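You operate a simulated robot arm through the tools that you are given. There is no shell and no other tool. Be economical: measure what you need, move in short steps, check, and stop when the job is done.

You are at the controls of a simulated two-armed robot. One attempt, no reset.

TASK
Screw the lid back on the slim jar.

The check looks at the end state, three seconds after you hand in, the way a careful person would. Anything else that was tipped, shoved, dropped, spilled or broken makes it a failure. A push-on lid holds only when it is set on centred and level and pressed home; a screw cap is set on level and turned clockwise until tight.

THE ROBOT
Two 7-joint arms with two-finger parallel grippers on one trunk, on a base that drives. Base frame: it is fixed to the floor where the robot stands at the start and does not move with it; the origin is under the middle of the robot, x ahead of it, y to its left, z up; the surface under the hand at the start is at about z = 74. Units: cm, degrees, N and s.
The left shoulder is at the start at [6, 18.9, 117.8], the right one opposite. With the tool pointing down near the work surface each hand reaches from about 10 to 62 cm from the robot's upright axis, wherever it stands, measured 20 degrees to its own side. Payload 3.43 kg a hand.
Tool frame (each hand has its own): the origin (TCP) lies between the finger pads and is the grasp point; the fingertips stand 3 cm ahead of it; z points along the fingers, y is the line along which they close. Largest opening 9.4 cm; finger width 2.8, thickness 1; the body of the gripper, 5 by 9.6 cm, starts 5.5 cm behind the TCP.
Orientation is told as [roll, pitch, yaw] about the base's x, y, z axes, in that order, counted from this pose: with the fingers straight down and closing along the base's y, the tool's x points along the base's -x, its y along +y and its z along -z.

THE INTERFACE
- The arms move only by the tool drive_tool. It takes "left_deltas", "right_deltas" or both (then of equal length, played together; a hand with none holds still); each is a list of rows, each an object (a shift or turn left out is 0, a gripper value left out holds the last) with "fingers": the finger opening in cm, from 0 to 9.4; "linear": the shift along the base's x, y, z in cm, a list of three; "rot": the turn, a rotation vector about the base's x, y, z in degrees, a list of three. In form: [{"fingers": fingers, "linear": [tx, ty, tz], "rot": [rx, ry, rz]}, ...]. A call has 1 to 8 rows; each row shifts and turns the commanded pose from where the row before left it. A row lasts 0.2 s, in which the tool goes at most 5 cm and 8.6 degrees; a call with a longer step from one row to the next is refused whole, and so is a gripper value outside its range. Where a pose cannot be reached the arm comes as near as it can. A force on the tool above 40 N (or 10 N above the force at the start of the call, whichever is more), or a blocked arm, ends the call early, and 0.2 s more pass. The fingers move at their own pace (about 15.3 cm/s each) and stop on an object; they squeeze with about 37 N. The grip force told is the motor's: it shows also when the fingers shut on nothing. Time passes only in rows, and 0.2 s behind the last, so rows that do not move let the fingers close. It gives the time, the measured TCP pose, the force on the tool (base axes), the opening and the grip force at its end, in the units of the frame above (readings bear some noise), with the torque about the TCP (base axes, N m) and any sound that the robot's microphone picked up.
- Cameras (640 x 400 px; columns grow to the right, rows downward): "scene" is now at [0.67, -2.28, 171.79]; the picture's right is [-0.33, -0.95, 0.00], its down [-0.79, 0.27, -0.55] and it looks along [0.52, -0.18, -0.84] (base axes); focal length 271 px, centre (320, 200). "left" rides on the left gripper at [7.6, -1.4, -10.3] in its tool frame; the picture's right is [0.18, 0.98, 0.00], its down [-0.75, 0.14, -0.64] and it looks along [-0.63, 0.12, 0.77] (tool axes); focal length 243 px, centre (320, 200). "right" rides on the right gripper at [7.6, 1.4, -10.3] in its tool frame; the picture's right is [-0.18, 0.98, 0.00], its down [-0.75, -0.14, -0.64] and it looks along [-0.63, -0.12, 0.77] (tool axes); focal length 243 px, centre (320, 200). There is no depth. A picture from a camera that has moved, and an enlarged one, comes with that camera's place and axes in the base frame and with its lens.
- capture(camera): a new picture of that camera. It takes no simulated time.
- raise_lower(by): slides the trunk up (or, below 0, down) by that many cm; the arms and the scene camera ride with it, the base frame stays. It gives what a move gives, with no picture.
- base_move(legs): drives the robot by 1 to 6 legs, each [ahead, left, turn to the left] in cm, cm and degrees, along the robot's own axes; the way and the turn of a leg run together, so that a leg with both is an arc; at most 150 cm and 180 degrees a leg. The arms and the cameras ride along, it lands a little off, and it stops where it bumps. It gives what a move gives.
- pan_tilt(pan, tilt): turns the head with the scene camera to pan (to the left, within 86 degrees either way) and tilt (down, from -29 to 69), counted from straight ahead of the robot. It gives what a move gives.
- close_up(camera, box): a new picture of the part [left, top, right, bottom] of that camera's present view, enlarged. It takes no simulated time.
- close_job(): hands the job in; it is judged then, once.

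Work in short steps. Places have to be worked out from the pictures, the camera data and where the tool is seen: move nearer, look again, correct. Check each grasp and each placing, and mend what went wrong. You have 120 turns and 92 pictures in all, those below and enlarged ones among them. Open the grippers and draw the arms clear of the work before you hand the job in, unless the task says otherwise; then end with one line.

The tools are called after ">>>" as name(argument=value, ...) on one line, values as JSON. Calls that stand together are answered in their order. drive_tool: Moves the arms, as the interface text tells. Its arguments: {"type":"object","properties":{"left_deltas":{"type":"array","items":{"type":"object","properties":{"fingers":{"type":"number"},"linear":{"type":"array","items":{"type":"number"}},"rot":{"type":"array","items":{"type":"number"}}}}},"right_deltas":{"type":"array","items":{"type":"object","properties":{"fingers":{"type":"number"},"linear":{"type":"array","items":{"type":"number"}},"rot":{"type":"array","items":{"type":"number"}}}}}},"required":[]} The other tools are called the same way: raise_lower (by) slides the trunk up or down; base_move (legs) drives the base; pan_tilt (pan, tilt) turns the head that bears the scene camera; capture (camera) takes a picture; close_up (camera, box) takes an enlarged picture of a part of a camera's view; close_job () hands the job in.

At the start:

```text
time: 0.0
left_tool_pos: [41.23, 1.41, 107.9]
left_tool_rot: [0.1, 0.0, 0.1]
left_wrist_force: [-1.7, 0.9, 0.2]
left_wrist_torque: [0.01, 0.0, 0.0]
left_gripper_width: 9.4
left_grip_force: 0.1
right_tool_pos: [32.04, -25.95, 109.58]
right_tool_rot: [0.0, -0.1, 0.0]
right_wrist_force: [-0.2, 0.3, 0.7]
right_wrist_torque: [-0.01, -0.01, -0.01]
right_gripper_width: 9.37
right_grip_force: 0.0
trunk travel left (down, up): [-85.0, 14.0]
robot x, y, heading: [-0.02, 0.21, -0.1]
head pan, tilt: [-19.1, 56.7]
```

scene: 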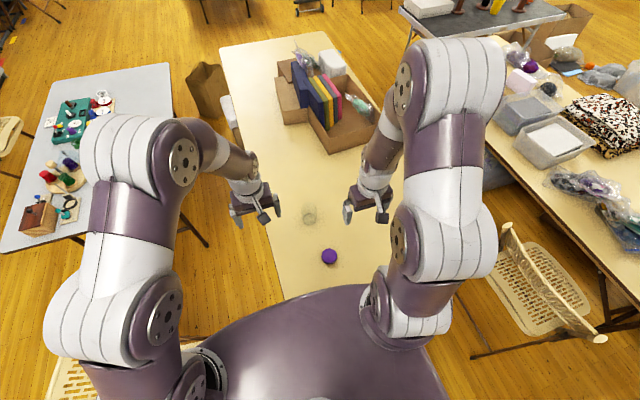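
right: 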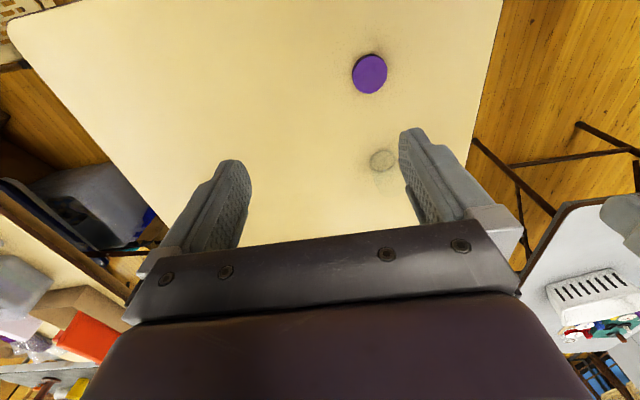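
left: 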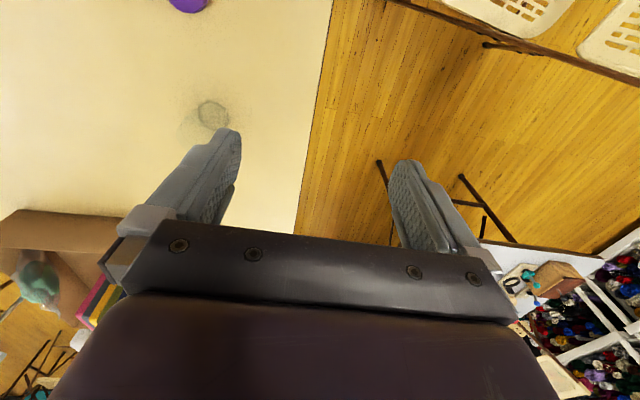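

The purple disc looks like the lid, and the faint ring looks like a clear jar. I'll enlarge both.

>>> close_up(camera="scene", box=[260, 180, 380, 280])

>>> close_up(camera="right", box=[320, 30, 440, 190])

```text
4.00 times, centred on (320, 230) of scene
camera zoom: at [0.67, -2.28, 171.79], right [-0.33, -0.95, 0.0], down [-0.79, 0.27, -0.55], along [0.52, -0.18, -0.84], focal length 1086 px, centre (320, 80)
```

zoom: 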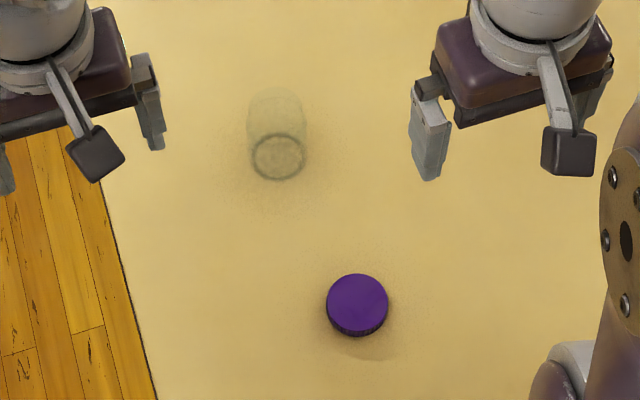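

```text
2.50 times, centred on (380, 110) of right
camera zoom: at [24.47, -24.52, 119.97], right [0.18, 0.98, 0.0], down [0.75, -0.14, 0.64], along [0.63, -0.12, -0.77], focal length 606 px, centre (170, 425)
```

zoom: 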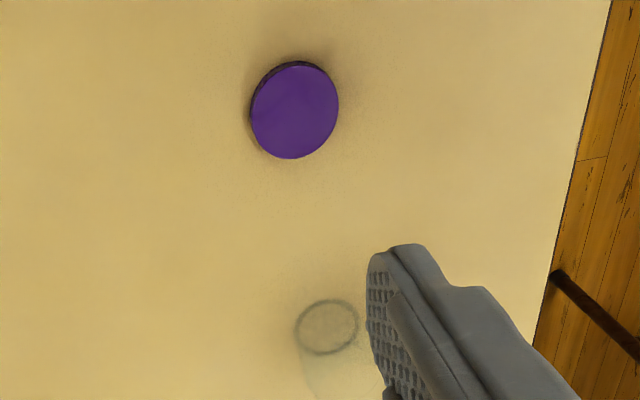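

Lid is at about (35.5,-18.2) and about 5.6 wide. The jar base is at about (53.8,-16.2), and it stands about 11 tall. I'll enlarge the left view to check the jar's mouth.

>>> close_up(camera="left", box=[150, 70, 270, 160])

>>> close_up(camera="scene", box=[290, 195, 330, 230])

```text
4.44 times, centred on (210, 115) of left
camera zoom: at [33.8, 0.07, 118.14], right [-0.18, 0.98, 0.0], down [0.75, 0.14, 0.64], along [0.63, 0.12, -0.77], focal length 1078 px, centre (809, 578)
```

zoom: 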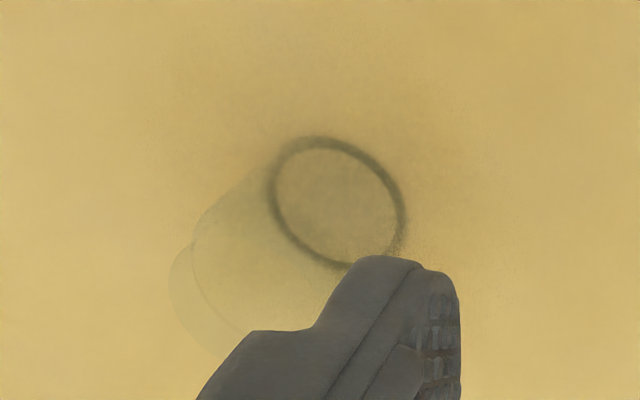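

```text
11.43 times, centred on (310, 212) of scene
camera zoom: at [0.67, -2.28, 171.79], right [-0.33, -0.95, 0.0], down [-0.79, 0.27, -0.55], along [0.52, -0.18, -0.84], focal length 3102 px, centre (434, 57)
```

zoom: 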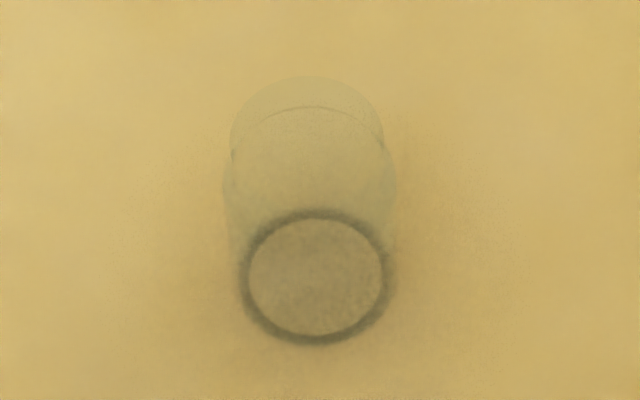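

The jar stands upright with its neck up, rim at about z 83 and about 9 tall. I'll bring the right hand above the lid and look again.

>>> drive_tool(right_deltas=[{"linear": [1.7, 3.9, -2.0]}, {"linear": [1.7, 3.8, -2.0]}, {"linear": [0, 0, -4.5]}, {"linear": [0, 0, -4.5]}, {"linear": [0, 0, -4.5]}, {"linear": [0, 0, -3]}])

>>> capture(camera="right")

```text
time: 1.4
left_tool_pos: [41.28, 1.32, 107.88]
left_tool_rot: [-0.1, -0.1, 0.0]
left_wrist_force: [0.1, -1.0, -0.2]
left_wrist_torque: [0.06, 0.01, -0.01]
left_gripper_width: 9.4
left_grip_force: 0.0
right_tool_pos: [35.3, -18.32, 89.1]
right_tool_rot: [0.0, -0.1, 0.0]
right_wrist_force: [0.7, -0.2, 0.4]
right_wrist_torque: [-0.03, -0.01, 0.01]
right_gripper_width: 9.38
right_grip_force: 0.0
trunk travel left (down, up): [-85.0, 14.0]
robot x, y, heading: [-0.32, -0.04, 0.1]
head pan, tilt: [-19.1, 56.7]
```

```text
84 pictures are left
camera right: at [27.72, -16.83, 99.51], right [0.18, 0.98, 0.0], down [0.75, -0.14, 0.64], along [0.63, -0.12, -0.77], focal length 243 px, centre (320, 200)
```

right: 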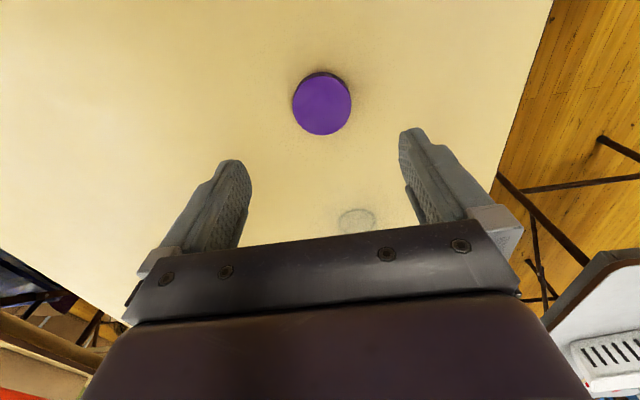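

Lid centre computes to (35.5,-18.15), so I'm nearly aligned. I'll descend to z≈80 and check from the side with a close-up.

>>> drive_tool(right_deltas=[{"linear": [0.2, 0.17, -4.5]}, {"linear": [0, 0, -4.1]}, {}])

>>> capture(camera="right")

>>> close_up(camera="scene", box=[290, 205, 370, 275])

```text
time: 2.2
left_tool_pos: [41.23, 1.42, 108.05]
left_tool_rot: [0.0, 0.0, 0.0]
left_wrist_force: [-0.1, 0.9, 0.2]
left_wrist_torque: [-0.01, 0.0, -0.02]
left_gripper_width: 9.39
left_grip_force: 0.0
right_tool_pos: [35.71, -18.2, 80.56]
right_tool_rot: [0.0, 0.1, -0.1]
right_wrist_force: [-0.2, 0.3, 0.4]
right_wrist_torque: [0.02, 0.01, -0.02]
right_gripper_width: 9.41
right_grip_force: 0.0
trunk travel left (down, up): [-85.0, 14.0]
robot x, y, heading: [-0.5, -0.01, 0.3]
head pan, tilt: [-19.1, 56.7]
```

```text
83 pictures are left
camera right: at [28.01, -16.68, 90.93], right [0.18, 0.98, 0.0], down [0.75, -0.14, 0.64], along [0.63, -0.12, -0.77], focal length 243 px, centre (320, 200)
```

right: 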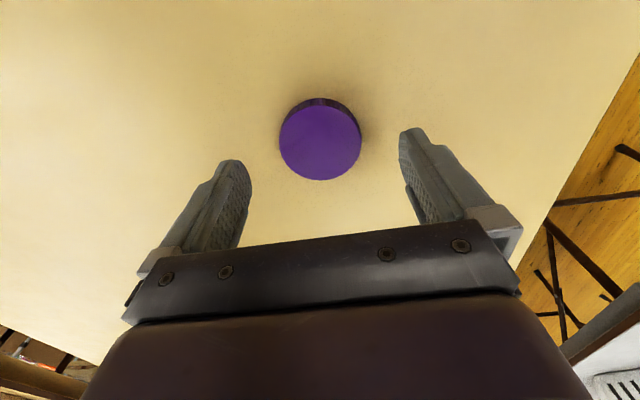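

```text
5.71 times, centred on (330, 240) of scene
camera zoom: at [0.56, -2.22, 171.79], right [-0.33, -0.95, 0.0], down [-0.79, 0.27, -0.55], along [0.52, -0.18, -0.84], focal length 1551 px, centre (263, -29)
```

zoom: 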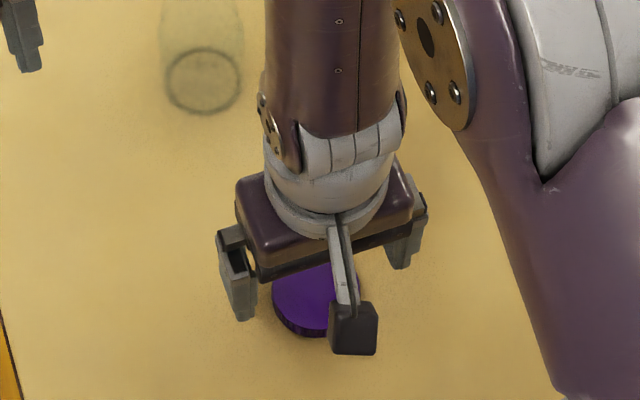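

Aligned within a few mm. I'll lower so the tips sit just above the table, then close.

>>> drive_tool(right_deltas=[{"linear": [-0.3, 0.1, -1.5]}, {"linear": [0, 0, -1.5]}, {}])

>>> capture(camera="right")

```text
time: 3.0
left_tool_pos: [41.14, 1.44, 107.97]
left_tool_rot: [0.1, 0.0, -0.1]
left_wrist_force: [-0.3, -0.3, -0.5]
left_wrist_torque: [0.0, 0.02, 0.05]
left_gripper_width: 9.41
left_grip_force: 0.1
right_tool_pos: [35.43, -17.85, 77.5]
right_tool_rot: [0.0, 0.1, -0.1]
right_wrist_force: [0.0, -0.6, 0.1]
right_wrist_torque: [0.0, 0.01, 0.0]
right_gripper_width: 9.39
right_grip_force: 0.0
trunk travel left (down, up): [-85.0, 14.0]
robot x, y, heading: [-0.1, -0.23, 0.2]
head pan, tilt: [-19.1, 56.7]
```

```text
81 pictures are left
camera right: at [27.75, -16.49, 87.92], right [0.18, 0.98, 0.0], down [0.75, -0.14, 0.64], along [0.63, -0.12, -0.77], focal length 243 px, centre (320, 200)
```

right: 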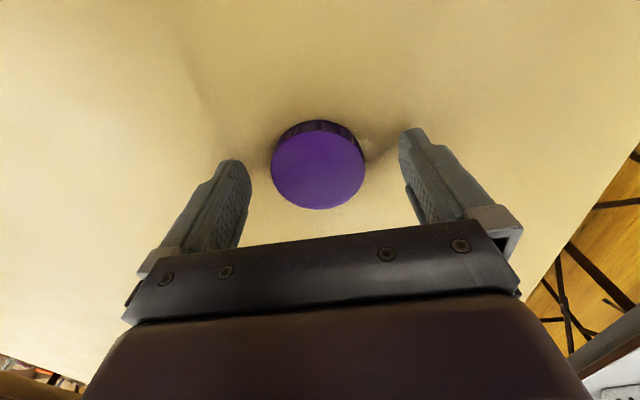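

The lid computes to (35.15,-18.0). I'll nudge the hand and close.

>>> drive_tool(right_deltas=[{"linear": [-0.25, -0.15, 0]}, {"fingers": 5.0}, {"fingers": 5.0}, {"fingers": 5.0}])

>>> capture(camera="right")

```text
time: 4.0
left_tool_pos: [41.28, 1.34, 107.89]
left_tool_rot: [0.0, 0.0, -0.1]
left_wrist_force: [0.9, -0.3, -0.3]
left_wrist_torque: [0.0, 0.01, -0.03]
left_gripper_width: 9.38
left_grip_force: 0.0
right_tool_pos: [35.15, -18.13, 77.55]
right_tool_rot: [0.0, -0.1, 0.0]
right_wrist_force: [-0.3, -0.2, 0.4]
right_wrist_torque: [-0.02, 0.0, 0.0]
right_gripper_width: 5.53
right_grip_force: 37.3
trunk travel left (down, up): [-85.0, 14.0]
robot x, y, heading: [0.08, -0.17, -0.1]
head pan, tilt: [-19.1, 56.7]
```

```text
80 pictures are left
camera right: at [27.53, -16.65, 87.87], right [0.18, 0.98, 0.0], down [0.75, -0.14, 0.64], along [0.63, -0.12, -0.77], focal length 243 px, centre (320, 200)
```

right: 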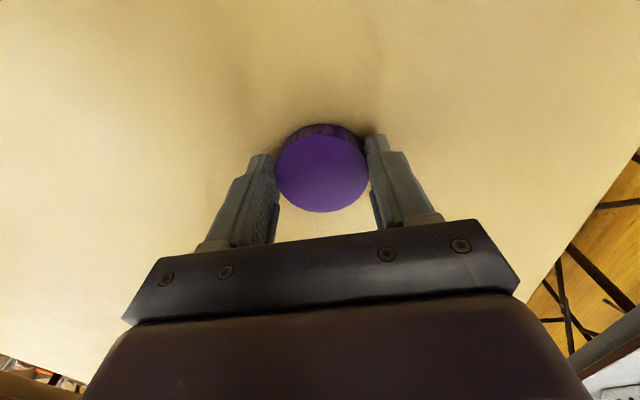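

The lid is gripped at 5.53 and centred. I'll lift it while the left hand starts its yaw turn so it can come at the jar sideways.

>>> drive_tool(right_deltas=[{"linear": [0, 0, 2]}, {"linear": [0, 0, 4]}, {"linear": [0, 0, 4]}, {"linear": [0, 0, 4]}, {"linear": [-1, 0, 4]}, {}, {}, {}], left_deltas=[{"linear": [1, 2, 0], "rot": [0, 0, 8.5]}, {"linear": [1, 2, 0], "rot": [0, 0, 8.5]}, {"linear": [1, 2, 0], "rot": [0, 0, 8.5]}, {"linear": [1, 2, 0], "rot": [0, 0, 8.5]}, {"linear": [1, 1, 0], "rot": [0, 0, 8.5]}, {"linear": [1, 1, 0], "rot": [0, 0, 8.5]}, {"linear": [1, 1, 0], "rot": [0, 0, 8.5]}, {"linear": [1, 1, 0], "rot": [0, 0, 8.5]}])

>>> drive_tool(left_deltas=[{"rot": [0, 0, 8]}, {"rot": [0, 0, 8]}, {"rot": [0, 0, 6]}, {"rot": [-8, 0, 0], "linear": [0, 0, -1]}, {"rot": [-8, 0, 0], "linear": [0, 0, -1]}, {"rot": [-8, 0, 0], "linear": [0, 0, -1]}, {"rot": [-8, 0, 0], "linear": [0, 0, -1]}, {}])

>>> capture(camera="scene")

```text
time: 5.8
left_tool_pos: [49.26, 13.49, 108.1]
left_tool_rot: [0.0, 0.0, 68.1]
left_wrist_force: [-0.4, -0.3, -0.2]
left_wrist_torque: [-0.03, 0.01, 0.04]
left_gripper_width: 9.4
left_grip_force: 0.1
right_tool_pos: [34.18, -18.03, 95.65]
right_tool_rot: [0.0, 0.1, 0.1]
right_wrist_force: [0.3, 0.2, 0.9]
right_wrist_torque: [0.03, 0.02, 0.02]
right_gripper_width: 5.54
right_grip_force: 36.7
trunk travel left (down, up): [-85.0, 14.0]
robot x, y, heading: [0.28, 0.05, -0.2]
head pan, tilt: [-19.1, 56.7]
```

```text
time: 7.6
left_tool_pos: [49.31, 13.35, 103.82]
left_tool_rot: [0.0, 32.1, 90.0]
left_wrist_force: [-0.7, -0.4, 0.0]
left_wrist_torque: [0.01, 0.0, -0.01]
left_gripper_width: 9.4
left_grip_force: 0.0
right_tool_pos: [34.26, -17.95, 95.65]
right_tool_rot: [-0.1, 0.0, 0.0]
right_wrist_force: [0.7, -0.2, 0.1]
right_wrist_torque: [0.04, 0.01, 0.02]
right_gripper_width: 5.5
right_grip_force: 36.9
trunk travel left (down, up): [-85.0, 14.0]
robot x, y, heading: [-0.12, 0.16, -0.1]
head pan, tilt: [-19.1, 56.7]
```

```text
79 pictures are left
camera scene: at [0.63, -2.35, 171.79], right [-0.33, -0.95, 0.0], down [-0.79, 0.27, -0.55], along [0.52, -0.18, -0.84], focal length 271 px, centre (320, 200)
```

scene: 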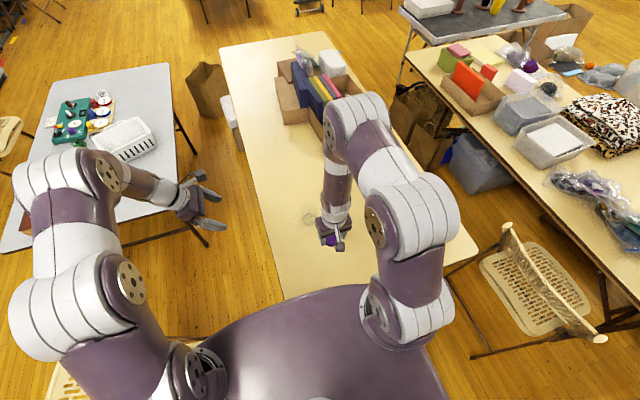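

Both hands behave. I'll finish the left tilt and descend to a standoff at about (53.8,-1,83).

>>> drive_tool(left_deltas=[{"rot": [-8.25, 0, 0], "linear": [1, -2, -3]}, {"rot": [-8.25, 0, 0], "linear": [1, -2, -3]}, {"rot": [-8.25, 0, 0], "linear": [1, -2, -3]}, {"rot": [-8.25, 0, 0], "linear": [1.5, -2, -3]}, {"linear": [0, -2.2, -3]}, {"linear": [0, -2.2, -3]}, {"linear": [0, -2, -2.8]}, {}])

>>> capture(camera="left")

>>> capture(camera="scene")

```text
time: 9.4
left_tool_pos: [49.72, 0.77, 87.54]
left_tool_rot: [-0.9, 51.0, 90.1]
left_wrist_force: [0.3, 0.9, 0.2]
left_wrist_torque: [-0.02, 0.04, 0.01]
left_gripper_width: 9.39
left_grip_force: 0.0
left hand out of reach, approached as far as the arm can: row 2, 3, 4
right_tool_pos: [34.19, -17.94, 95.58]
right_tool_rot: [0.0, 0.0, 0.0]
right_wrist_force: [0.9, -0.9, -1.1]
right_wrist_torque: [-0.01, 0.04, 0.03]
right_gripper_width: 5.52
right_grip_force: 37.1
trunk travel left (down, up): [-85.0, 14.0]
robot x, y, heading: [-0.58, -0.31, 0.0]
head pan, tilt: [-19.1, 56.7]
```

```text
78 pictures are left
camera left: at [51.06, 4.13, 99.99], right [-0.98, -0.13, 0.13], down [-0.15, 0.97, -0.18], along [-0.11, -0.2, -0.97], focal length 243 px, centre (320, 200)
```

left: 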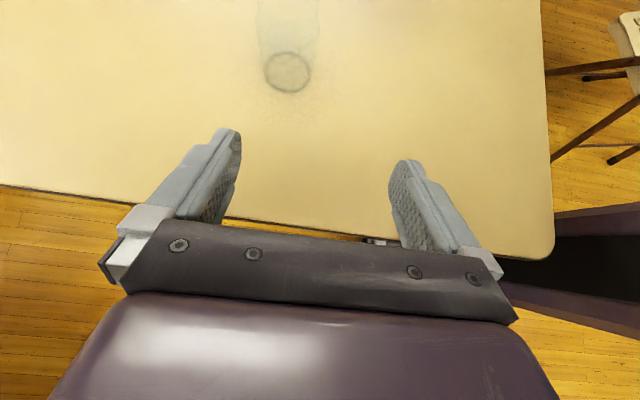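

```text
77 pictures are left
camera scene: at [0.67, -2.25, 171.79], right [-0.33, -0.95, 0.0], down [-0.79, 0.27, -0.55], along [0.52, -0.18, -0.84], focal length 271 px, centre (320, 200)
```

scene: 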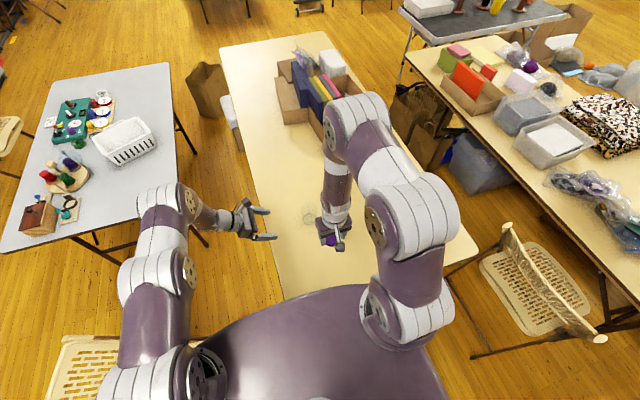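

The left arm is limited near full stretch. I'll raise the left hand a bit, then lower the trunk 12 cm so both shoulders reach better.

>>> drive_tool(left_deltas=[{"linear": [0, 1, 4]}, {"linear": [0, 1, 4]}], right_deltas=[{"linear": [0, 0, 3]}, {"linear": [0, 0, 3]}])

>>> raise_lower(by=-12)

```text
time: 10.0
left_tool_pos: [49.37, 3.04, 95.71]
left_tool_rot: [-0.9, 51.1, 90.0]
left_wrist_force: [0.8, -0.2, 1.4]
left_wrist_torque: [0.02, 0.01, 0.02]
left_gripper_width: 9.38
left_grip_force: 0.1
right_tool_pos: [34.11, -17.98, 101.8]
right_tool_rot: [0.1, -0.1, 0.1]
right_wrist_force: [0.5, 0.1, 0.4]
right_wrist_torque: [-0.03, -0.03, 0.01]
right_gripper_width: 5.54
right_grip_force: 37.1
trunk travel left (down, up): [-85.0, 14.0]
robot x, y, heading: [-0.38, 0.05, -0.1]
head pan, tilt: [-19.1, 56.7]
```

```text
time: 11.5
left_tool_pos: [49.73, 2.91, 83.81]
left_tool_rot: [-0.9, 51.0, 90.0]
left_wrist_force: [0.9, 0.8, 0.4]
left_wrist_torque: [-0.02, 0.0, 0.03]
left_gripper_width: 9.4
left_grip_force: 0.0
right_tool_pos: [34.11, -18.11, 89.77]
right_tool_rot: [0.0, 0.1, -0.1]
right_wrist_force: [-0.1, 0.7, -1.0]
right_wrist_torque: [0.0, -0.01, 0.0]
right_gripper_width: 5.53
right_grip_force: 36.9
trunk travel left (down, up): [-73.0, 26.0]
robot x, y, heading: [-0.15, -0.31, 0.0]
head pan, tilt: [-19.1, 56.7]
```

Base ring from the left view confirms the jar at (54.0,-16.0). I'll finish tilting and move x to 54.

>>> drive_tool(left_deltas=[{"rot": [-5, 0, 0], "linear": [1.5, 0, 0.5]}, {"rot": [-5, 0, 0], "linear": [1.5, 0, 0]}, {"rot": [-3, 0, 0], "linear": [1.2, 0, 0]}, {}])

>>> capture(camera="left")

```text
time: 12.5
left_tool_pos: [49.67, 2.74, 83.8]
left_tool_rot: [-1.0, 52.7, 90.0]
left_wrist_force: [0.5, 0.3, 1.0]
left_wrist_torque: [0.0, 0.01, -0.01]
left_gripper_width: 9.38
left_grip_force: 0.1
left hand out of reach, approached as far as the arm can: row 1, 2, 3
right_tool_pos: [34.27, -18.05, 89.72]
right_tool_rot: [0.0, 0.0, 0.0]
right_wrist_force: [-0.1, -0.4, -0.2]
right_wrist_torque: [0.02, -0.03, 0.02]
right_gripper_width: 5.55
right_grip_force: 37.2
trunk travel left (down, up): [-73.0, 26.0]
robot x, y, heading: [0.25, 0.21, 0.0]
head pan, tilt: [-19.1, 56.7]
```

```text
76 pictures are left
camera left: at [51.08, 6.55, 96.09], right [-0.98, -0.13, 0.14], down [-0.15, 0.97, -0.21], along [-0.11, -0.23, -0.97], focal length 243 px, centre (320, 200)
```

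left: 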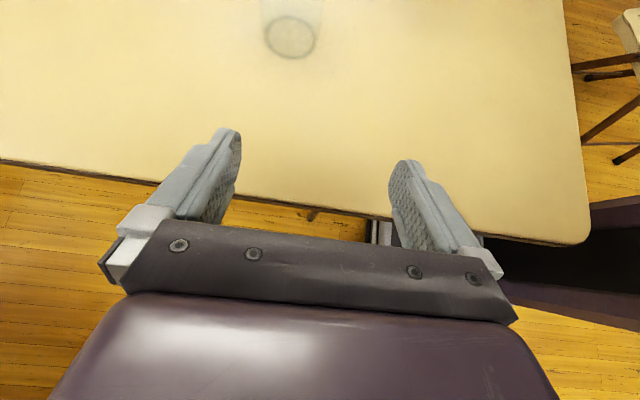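

A wrist limit blocks the square sideways approach. I'll swing to a diagonal one, fingers toward +x/-y, which suits the left arm better.

>>> drive_tool(left_deltas=[{"rot": [0, 0, 7.5], "linear": [-1, 0, 0]}, {"rot": [0, 0, 7.5], "linear": [-1, 0, 0]}, {"rot": [0, 0, 7.5], "linear": [-1, 0, 0]}, {"rot": [0, 0, 7.5], "linear": [-1, 0, 0]}, {"rot": [0, 0, 7.5]}, {"rot": [0, 0, 7.5]}, {}])

```text
time: 14.1
left_tool_pos: [45.78, 2.9, 83.96]
left_tool_rot: [-0.9, 52.6, 135.0]
left_wrist_force: [1.5, 0.3, -0.3]
left_wrist_torque: [0.01, 0.02, -0.01]
left_gripper_width: 9.42
left_grip_force: 0.1
right_tool_pos: [34.25, -18.18, 89.69]
right_tool_rot: [-0.1, 0.0, 0.0]
right_wrist_force: [-0.3, 0.2, 0.0]
right_wrist_torque: [-0.01, -0.03, -0.02]
right_gripper_width: 5.54
right_grip_force: 36.6
trunk travel left (down, up): [-73.0, 26.0]
robot x, y, heading: [-0.2, 0.36, -0.3]
head pan, tilt: [-19.1, 56.7]
```

Yaw 135 is reached cleanly. I'll raise the fingers the remaining ~14° toward horizontal.

>>> drive_tool(left_deltas=[{"rot": [-4.95, -4.95, 0]}, {"rot": [-4.95, -4.95, 0]}, {}])

>>> capture(camera="left")

>>> capture(camera="scene")

```text
time: 14.9
left_tool_pos: [48.04, 2.2, 84.13]
left_tool_rot: [-0.9, 66.0, 135.2]
left_wrist_force: [0.4, 0.6, 0.3]
left_wrist_torque: [0.01, 0.0, 0.01]
left_gripper_width: 9.37
left_grip_force: 0.2
left hand out of reach, approached as far as the arm can: row 2
right_tool_pos: [34.2, -18.01, 89.73]
right_tool_rot: [-0.1, 0.0, 0.0]
right_wrist_force: [0.7, -0.7, -0.3]
right_wrist_torque: [0.01, -0.01, 0.01]
right_gripper_width: 5.55
right_grip_force: 37.5
trunk travel left (down, up): [-73.0, 26.0]
robot x, y, heading: [0.24, 0.01, -0.0]
head pan, tilt: [-19.1, 56.7]
```

```text
75 pictures are left
camera left: at [44.7, 7.59, 95.3], right [-0.63, -0.76, 0.16], down [-0.74, 0.52, -0.43], along [0.24, -0.39, -0.89], focal length 243 px, centre (320, 200)
```

left: 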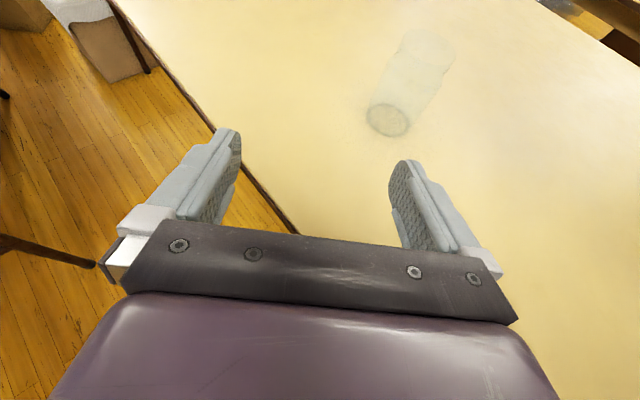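

```text
74 pictures are left
camera scene: at [0.63, -2.28, 159.79], right [-0.33, -0.95, 0.0], down [-0.79, 0.27, -0.55], along [0.52, -0.18, -0.84], focal length 271 px, centre (320, 200)
```

scene: 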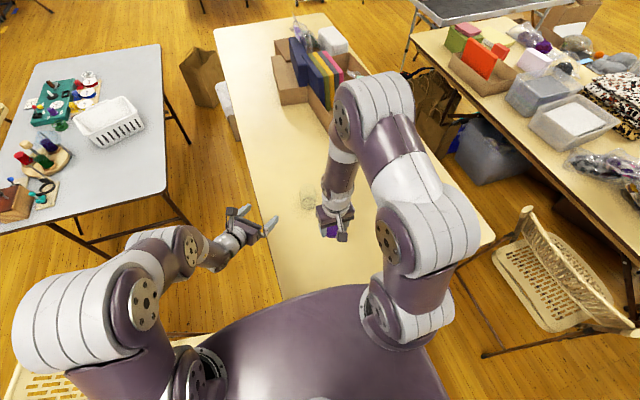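

Reached a 24° tilt. I'll shift sideways onto the jar's approach line (TCP to about (42,-4)) and lower toward z≈78.

>>> drive_tool(left_deltas=[{"linear": [-2, -2, 0]}, {"linear": [-2, -2, 0]}, {"linear": [-2.1, -2.1, -2]}, {"linear": [0, 0, -2]}, {"linear": [0, 0, -2]}, {}])

>>> capture(camera="left")

```text
time: 16.3
left_tool_pos: [45.26, -5.52, 78.75]
left_tool_rot: [-1.0, 66.7, 134.9]
left_wrist_force: [1.2, -0.8, -0.1]
left_wrist_torque: [0.04, -0.03, 0.01]
left_gripper_width: 9.42
left_grip_force: 0.1
left hand out of reach, approached as far as the arm can: row 1, 2, 3
right_tool_pos: [34.26, -18.06, 89.75]
right_tool_rot: [-0.1, 0.0, 0.1]
right_wrist_force: [0.1, 0.2, -0.4]
right_wrist_torque: [0.02, -0.01, 0.0]
right_gripper_width: 5.52
right_grip_force: 37.0
trunk travel left (down, up): [-73.0, 26.0]
robot x, y, heading: [0.15, 0.02, 0.0]
head pan, tilt: [-19.1, 56.7]
```

```text
73 pictures are left
camera left: at [41.71, 0.05, 89.7], right [-0.63, -0.76, 0.16], down [-0.73, 0.52, -0.44], along [0.25, -0.4, -0.88], focal length 243 px, centre (320, 200)
```

left: 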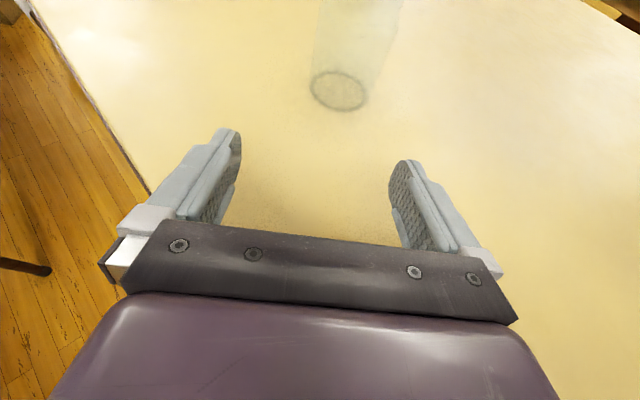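

Ring computes to (54.15,-16.2), leaving about 1.3 cm lateral offset. I'll fix that and go halfway in.

>>> drive_tool(left_deltas=[{"linear": [-0.9, -0.9, 0]}, {"linear": [1.5, -1.5, -0.3]}, {"linear": [1.5, -1.5, -0.3]}, {"linear": [1.5, -1.5, -0.3]}, {}])

>>> capture(camera="left")

```text
time: 17.5
left_tool_pos: [48.89, -10.82, 77.68]
left_tool_rot: [-1.0, 66.7, 135.0]
left_wrist_force: [-0.1, -0.6, 0.7]
left_wrist_torque: [-0.02, 0.02, -0.01]
left_gripper_width: 9.41
left_grip_force: 0.0
right_tool_pos: [34.24, -18.18, 89.77]
right_tool_rot: [0.0, 0.0, -0.1]
right_wrist_force: [0.1, 0.2, 0.0]
right_wrist_torque: [0.01, -0.02, 0.01]
right_gripper_width: 5.53
right_grip_force: 37.1
trunk travel left (down, up): [-73.0, 26.0]
robot x, y, heading: [0.2, 0.04, 0.1]
head pan, tilt: [-19.1, 56.7]
```

```text
72 pictures are left
camera left: at [45.38, -5.31, 88.68], right [-0.63, -0.76, 0.16], down [-0.73, 0.52, -0.44], along [0.25, -0.4, -0.88], focal length 243 px, centre (320, 200)
```

left: 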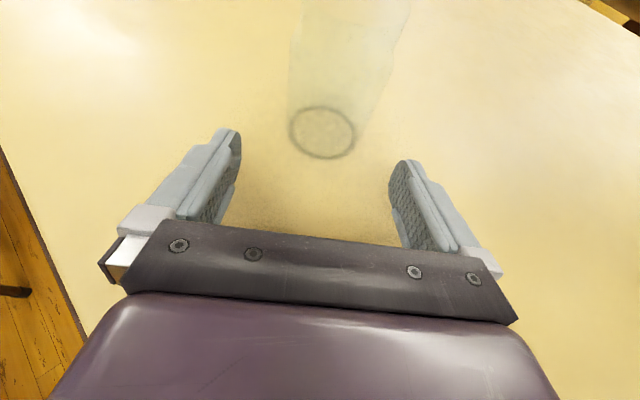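

Lateral is now good and I'm about 7.4 cm short along the approach. I'll go in 6.4.

>>> drive_tool(left_deltas=[{"linear": [1.5, -1.6, 0]}, {"linear": [1.5, -1.6, 0]}, {"linear": [1.4, -1.4, 0]}, {}])

>>> capture(camera="left")

>>> close_up(camera="scene", box=[260, 160, 360, 240])

```text
time: 18.5
left_tool_pos: [53.08, -15.54, 77.58]
left_tool_rot: [-0.9, 66.6, 135.1]
left_wrist_force: [0.2, 0.4, -1.2]
left_wrist_torque: [-0.01, -0.03, 0.0]
left_gripper_width: 9.4
left_grip_force: 0.1
right_tool_pos: [34.19, -18.09, 89.72]
right_tool_rot: [0.0, 0.0, 0.0]
right_wrist_force: [0.3, -0.1, -0.3]
right_wrist_torque: [-0.01, -0.01, -0.01]
right_gripper_width: 5.53
right_grip_force: 37.0
trunk travel left (down, up): [-73.0, 26.0]
robot x, y, heading: [0.32, 0.48, 0.2]
head pan, tilt: [-19.1, 56.7]
```

```text
71 pictures are left
camera left: at [49.59, -9.94, 88.53], right [-0.63, -0.76, 0.16], down [-0.73, 0.52, -0.44], along [0.25, -0.4, -0.88], focal length 243 px, centre (320, 200)
```

left: 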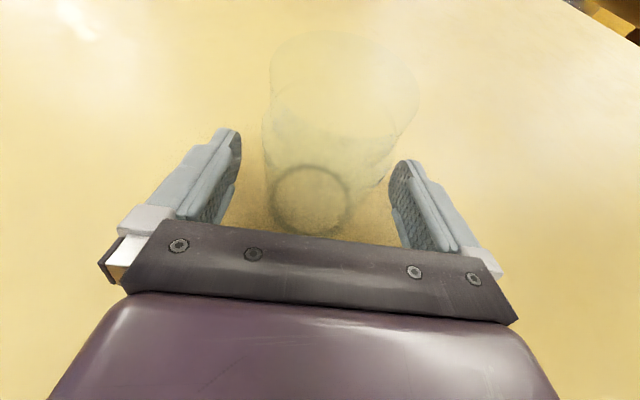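

```text
5.00 times, centred on (310, 200) of scene
camera zoom: at [0.64, -2.25, 159.79], right [-0.33, -0.95, 0.0], down [-0.79, 0.27, -0.55], along [0.52, -0.18, -0.84], focal length 1357 px, centre (370, 200)
```

zoom: 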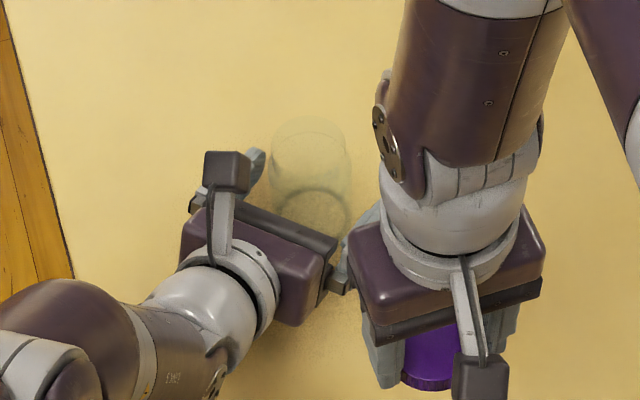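

The jar is between the fingers, off by about 0.2 cm. I'll trim and close gradually.

>>> drive_tool(left_deltas=[{"linear": [0.15, 0.15, 0]}, {"fingers": 7.0}, {"fingers": 6.4}, {"fingers": 6.0}, {"fingers": 5.7}, {}])

>>> capture(camera="left")

```text
time: 19.9
left_tool_pos: [53.3, -15.43, 77.47]
left_tool_rot: [-0.9, 66.6, 135.2]
left_wrist_force: [0.0, 0.1, 1.4]
left_wrist_torque: [-0.01, -0.05, 0.05]
left_gripper_width: 6.04
left_grip_force: 37.1
right_tool_pos: [34.17, -18.05, 89.74]
right_tool_rot: [0.0, 0.0, 0.1]
right_wrist_force: [-0.7, 0.2, -0.3]
right_wrist_torque: [0.01, -0.02, 0.01]
right_gripper_width: 5.55
right_grip_force: 36.9
trunk travel left (down, up): [-73.0, 26.0]
robot x, y, heading: [-0.09, 0.03, 0.2]
head pan, tilt: [-19.1, 56.7]
```

```text
69 pictures are left
camera left: at [49.77, -9.8, 88.59], right [-0.63, -0.76, 0.16], down [-0.73, 0.52, -0.44], along [0.25, -0.4, -0.88], focal length 243 px, centre (320, 200)
```

left: 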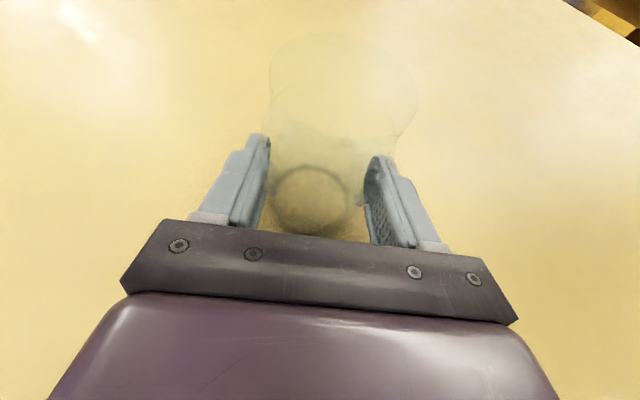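

The jar body (6.04) is held. I'll enlarge both views to locate the rim precisely.

>>> close_up(camera="left", box=[240, 10, 440, 240])

>>> close_up(camera="scene", box=[295, 175, 345, 210])

>>> capture(camera="right")

```text
1.74 times, centred on (340, 125) of left
camera zoom: at [49.77, -9.8, 88.59], right [-0.63, -0.76, 0.16], down [-0.73, 0.52, -0.44], along [0.25, -0.4, -0.88], focal length 422 px, centre (285, 330)
```

zoom: 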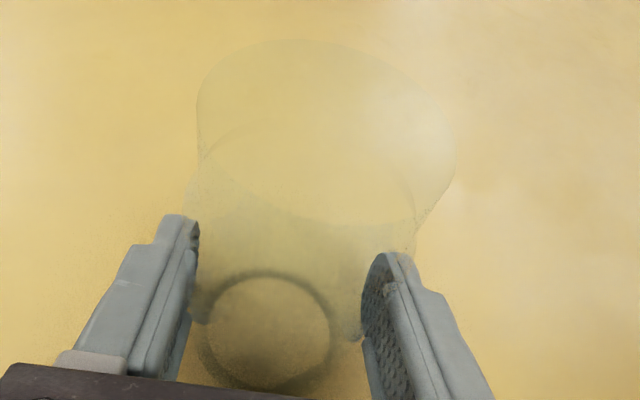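

```text
11.43 times, centred on (320, 192) of scene
camera zoom: at [0.66, -2.27, 159.79], right [-0.33, -0.95, 0.0], down [-0.79, 0.27, -0.55], along [0.52, -0.18, -0.84], focal length 3102 px, centre (320, 286)
```

zoom: 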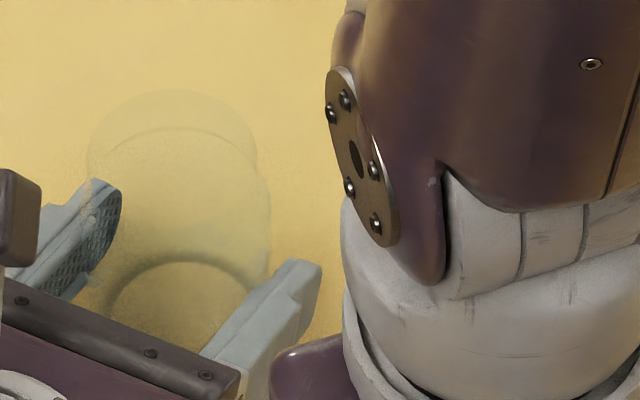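

```text
66 pictures are left
camera right: at [26.58, -16.65, 100.07], right [0.18, 0.98, 0.0], down [0.75, -0.14, 0.64], along [0.63, -0.12, -0.77], focal length 243 px, centre (320, 200)
```

right: 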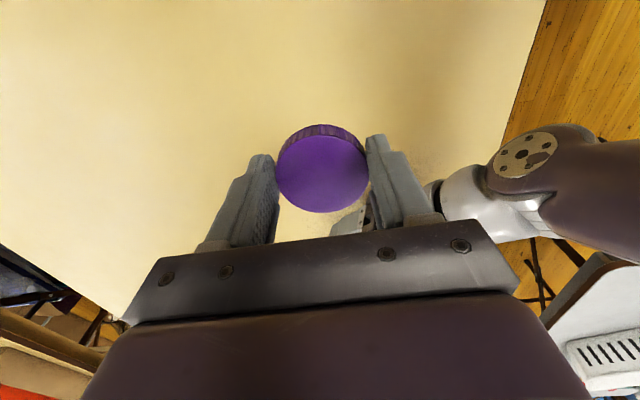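

The rim centre works out to about (54.05,-16.0) at z≈82.8. I'll carry the lid above it, turning the right hand +60° so there's room for a clockwise stroke.

>>> drive_tool(right_deltas=[{"linear": [0, 0, 4], "rot": [0, 0, 7.5]}, {"linear": [1, 0, 4], "rot": [0, 0, 7.5]}, {"linear": [3.2, 0.4, 0], "rot": [0, 0, 7.5]}, {"linear": [3.2, 0.4, 0], "rot": [0, 0, 7.5]}, {"linear": [3.2, 0.4, 0], "rot": [0, 0, 7.5]}, {"linear": [3.2, 0.4, 0], "rot": [0, 0, 7.5]}, {"linear": [3.2, 0.4, 0], "rot": [0, 0, 7.5]}, {"linear": [2.8, 0, 0], "rot": [0, 0, 7.5]}])

>>> drive_tool(right_deltas=[{}])

>>> capture(camera="right")

>>> capture(camera="left")

>>> capture(camera="scene")

```text
time: 21.7
left_tool_pos: [53.26, -15.31, 77.57]
left_tool_rot: [-1.0, 66.7, 135.0]
left_wrist_force: [-0.3, -0.7, 1.4]
left_wrist_torque: [0.04, -0.03, -0.02]
left_gripper_width: 6.0
left_grip_force: 37.5
right_tool_pos: [54.08, -16.35, 97.38]
right_tool_rot: [0.0, 0.0, 60.1]
right_wrist_force: [-0.3, -0.1, -0.1]
right_wrist_torque: [-0.01, -0.01, 0.01]
right_gripper_width: 5.54
right_grip_force: 36.9
trunk travel left (down, up): [-73.0, 26.0]
robot x, y, heading: [0.15, -0.05, 0.2]
head pan, tilt: [-19.1, 56.7]
```

```text
time: 22.1
left_tool_pos: [53.28, -15.28, 77.67]
left_tool_rot: [-0.9, 66.8, 135.0]
left_wrist_force: [-0.5, -0.3, 1.4]
left_wrist_torque: [-0.02, -0.01, 0.01]
left_gripper_width: 6.0
left_grip_force: 36.7
right_tool_pos: [54.02, -16.23, 97.53]
right_tool_rot: [0.0, 0.0, 60.0]
right_wrist_force: [0.4, 0.8, -0.1]
right_wrist_torque: [0.0, -0.02, 0.0]
right_gripper_width: 5.52
right_grip_force: 36.9
trunk travel left (down, up): [-73.0, 26.0]
robot x, y, heading: [-0.13, 0.15, -0.0]
head pan, tilt: [-19.1, 56.7]
```

```text
65 pictures are left
camera right: at [48.94, -22.12, 107.9], right [-0.76, 0.65, 0.0], down [0.5, 0.58, 0.64], along [0.42, 0.49, -0.77], focal length 243 px, centre (320, 200)
```

right: 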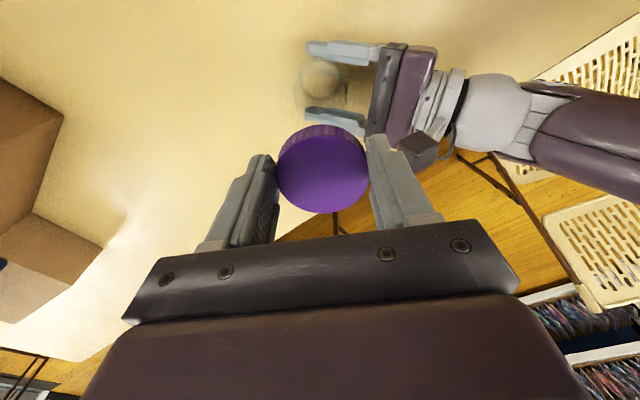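

```text
64 pictures are left
camera left: at [49.76, -9.8, 88.59], right [-0.63, -0.76, 0.16], down [-0.73, 0.52, -0.44], along [0.25, -0.4, -0.88], focal length 243 px, centre (320, 200)
```

left: 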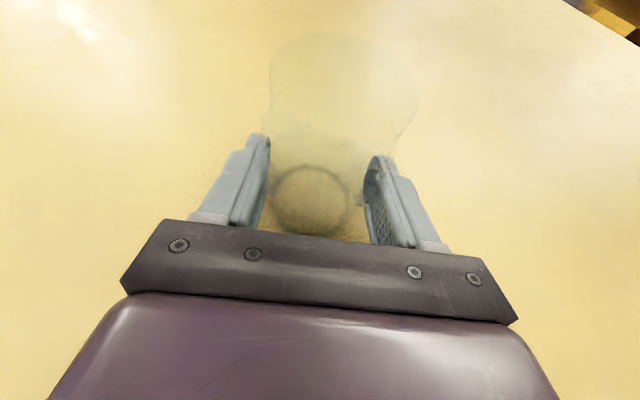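

```text
63 pictures are left
camera scene: at [0.65, -2.26, 159.79], right [-0.33, -0.95, 0.0], down [-0.79, 0.27, -0.55], along [0.52, -0.18, -0.84], focal length 271 px, centre (320, 200)
```

scene: 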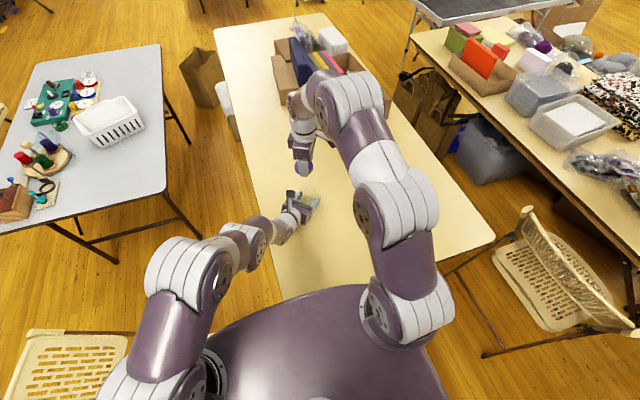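

Everything is clear. I'll zoom the right view to check the jar's axis from this side.

>>> close_up(camera="right", box=[280, 30, 400, 130])

>>> close_up(camera="scene", box=[270, 140, 350, 220])

```text
4.00 times, centred on (340, 80) of right
camera zoom: at [48.94, -22.12, 107.9], right [-0.76, 0.65, 0.0], down [0.5, 0.58, 0.64], along [0.42, 0.49, -0.77], focal length 970 px, centre (240, 680)
```

zoom: 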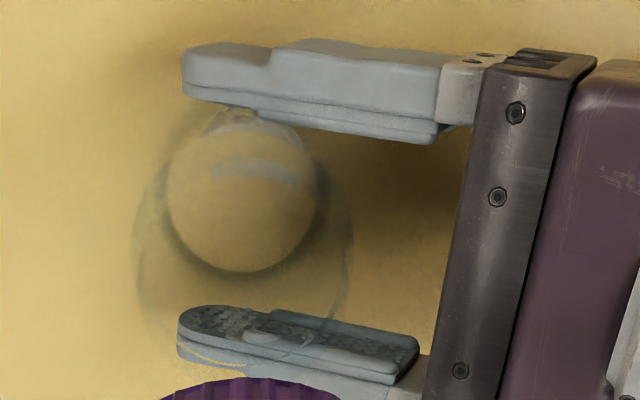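

```text
5.00 times, centred on (310, 180) of scene
camera zoom: at [0.65, -2.26, 159.79], right [-0.33, -0.95, 0.0], down [-0.79, 0.27, -0.55], along [0.52, -0.18, -0.84], focal length 1357 px, centre (370, 300)
```

zoom: 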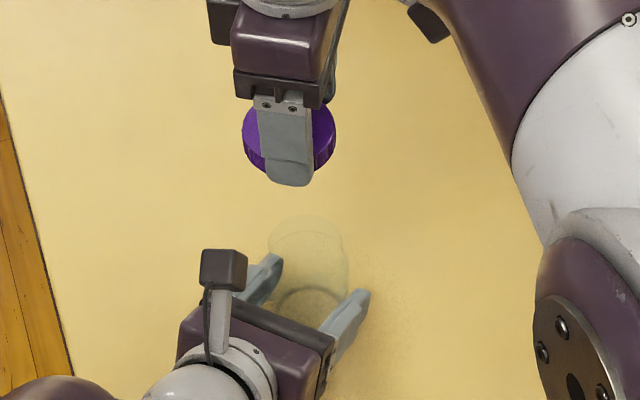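

Jar axis confirmed at about (54.1,-16.0). I'll trim the right hand by (+0.1,+0.2) and descend until the lid is just above the rim.

>>> drive_tool(right_deltas=[{"linear": [0.1, 0.2, -3]}, {"linear": [0, 0, -3]}, {"linear": [0, 0, -3]}, {}])

>>> capture(camera="left")

>>> close_up(camera="scene", box=[285, 160, 345, 210])

```text
time: 23.1
left_tool_pos: [53.23, -15.42, 77.63]
left_tool_rot: [-0.9, 66.7, 135.1]
left_wrist_force: [0.6, -1.1, 1.2]
left_wrist_torque: [-0.01, -0.02, 0.05]
left_gripper_width: 6.01
left_grip_force: 36.8
right_tool_pos: [53.94, -15.95, 88.77]
right_tool_rot: [0.1, 0.0, 60.1]
right_wrist_force: [0.2, -0.6, 0.3]
right_wrist_torque: [0.0, 0.01, 0.0]
right_gripper_width: 5.52
right_grip_force: 37.3
trunk travel left (down, up): [-73.0, 26.0]
robot x, y, heading: [0.08, -0.1, -0.1]
head pan, tilt: [-19.1, 56.7]
```

```text
60 pictures are left
camera left: at [49.76, -9.81, 88.59], right [-0.63, -0.76, 0.16], down [-0.73, 0.52, -0.44], along [0.25, -0.4, -0.88], focal length 243 px, centre (320, 200)
```

left: 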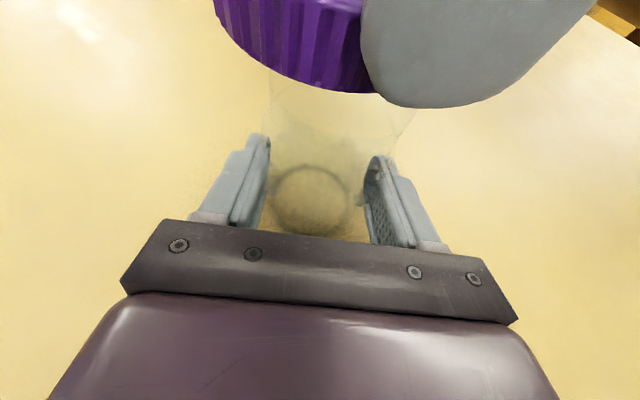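

```text
8.00 times, centred on (315, 185) of scene
camera zoom: at [0.65, -2.28, 159.79], right [-0.33, -0.95, 0.0], down [-0.79, 0.27, -0.55], along [0.52, -0.18, -0.84], focal length 2171 px, centre (360, 320)
```

zoom: 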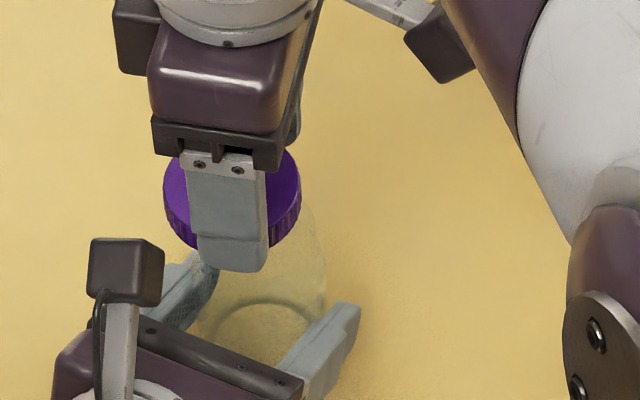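

The scene suggests the lid may sit a few mm off the jar axis. I'll look closer before lowering.

>>> close_up(camera="scene", box=[293, 176, 333, 201])

>>> close_up(camera="left", box=[200, 0, 440, 240])

>>> capture(camera="right")

```text
16.00 times, centred on (313, 188) of scene
camera zoom: at [0.65, -2.28, 159.79], right [-0.33, -0.95, 0.0], down [-0.79, 0.27, -0.55], along [0.52, -0.18, -0.84], focal length 4342 px, centre (432, 384)
```

zoom: 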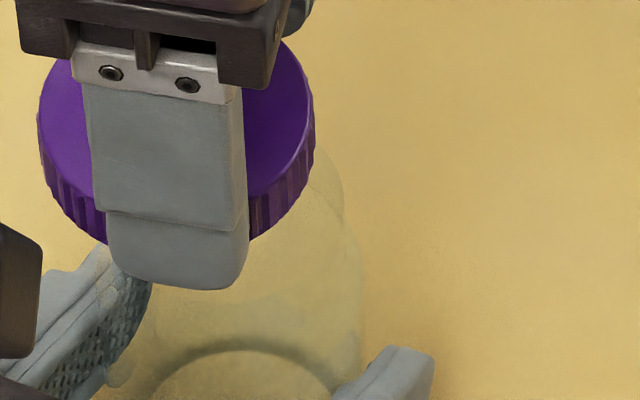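

```text
1.67 times, centred on (320, 120) of left
camera zoom: at [49.76, -9.81, 88.59], right [-0.63, -0.76, 0.16], down [-0.73, 0.52, -0.44], along [0.25, -0.4, -0.88], focal length 404 px, centre (320, 333)
```

zoom: 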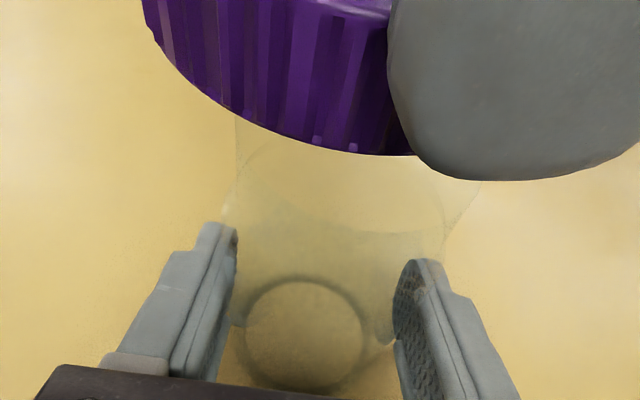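

```text
56 pictures are left
camera right: at [48.95, -21.76, 99.09], right [-0.76, 0.65, 0.0], down [0.5, 0.58, 0.64], along [0.42, 0.49, -0.77], focal length 243 px, centre (320, 200)
```

right: 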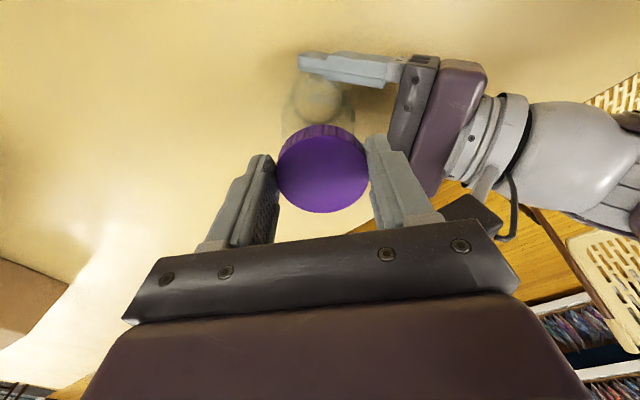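

Comparing rays over several views, the table is at z=74. The lid sits about 0.85 cm off the TCP along the pads, toward (+.5,+.87). I'll shift the hand by (-0.33,-0.84) and compare again.

>>> drive_tool(right_deltas=[{"linear": [-0.33, -0.84, 0]}, {}])

>>> close_up(camera="scene", box=[293, 176, 333, 201])

>>> close_up(camera="left", box=[200, 0, 440, 240])

```text
time: 23.7
left_tool_pos: [53.3, -15.33, 77.59]
left_tool_rot: [-0.9, 66.8, 134.9]
left_wrist_force: [0.4, -0.2, 1.2]
left_wrist_torque: [-0.02, -0.04, 0.05]
left_gripper_width: 6.02
left_grip_force: 36.8
right_tool_pos: [53.85, -16.77, 88.66]
right_tool_rot: [0.0, 0.1, 60.0]
right_wrist_force: [0.2, -0.1, 1.1]
right_wrist_torque: [-0.01, -0.03, -0.01]
right_gripper_width: 5.5
right_grip_force: 36.5
trunk travel left (down, up): [-73.0, 26.0]
robot x, y, heading: [-0.05, 0.03, 0.0]
head pan, tilt: [-19.1, 56.7]
```

```text
16.00 times, centred on (313, 188) of scene
camera zoom: at [0.66, -2.26, 159.79], right [-0.33, -0.95, 0.0], down [-0.79, 0.27, -0.55], along [0.52, -0.18, -0.84], focal length 4342 px, centre (432, 384)
```

zoom: 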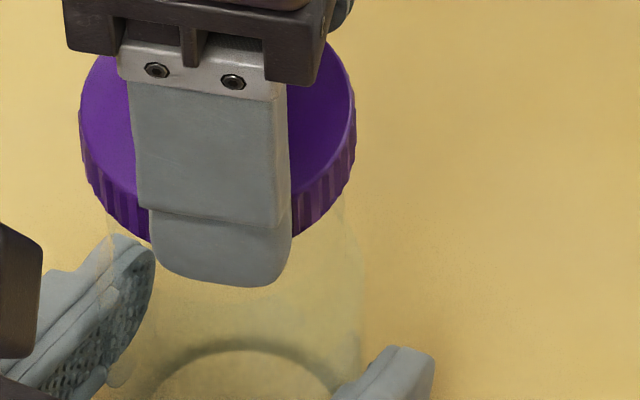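

```text
1.67 times, centred on (320, 120) of left
camera zoom: at [49.76, -9.8, 88.58], right [-0.63, -0.76, 0.16], down [-0.73, 0.52, -0.44], along [0.25, -0.4, -0.88], focal length 404 px, centre (320, 333)
```

zoom: 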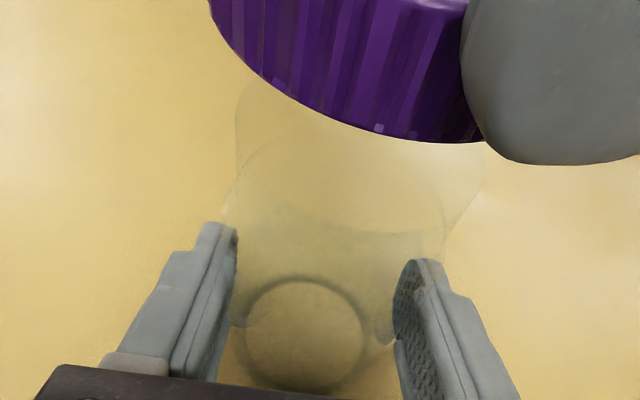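

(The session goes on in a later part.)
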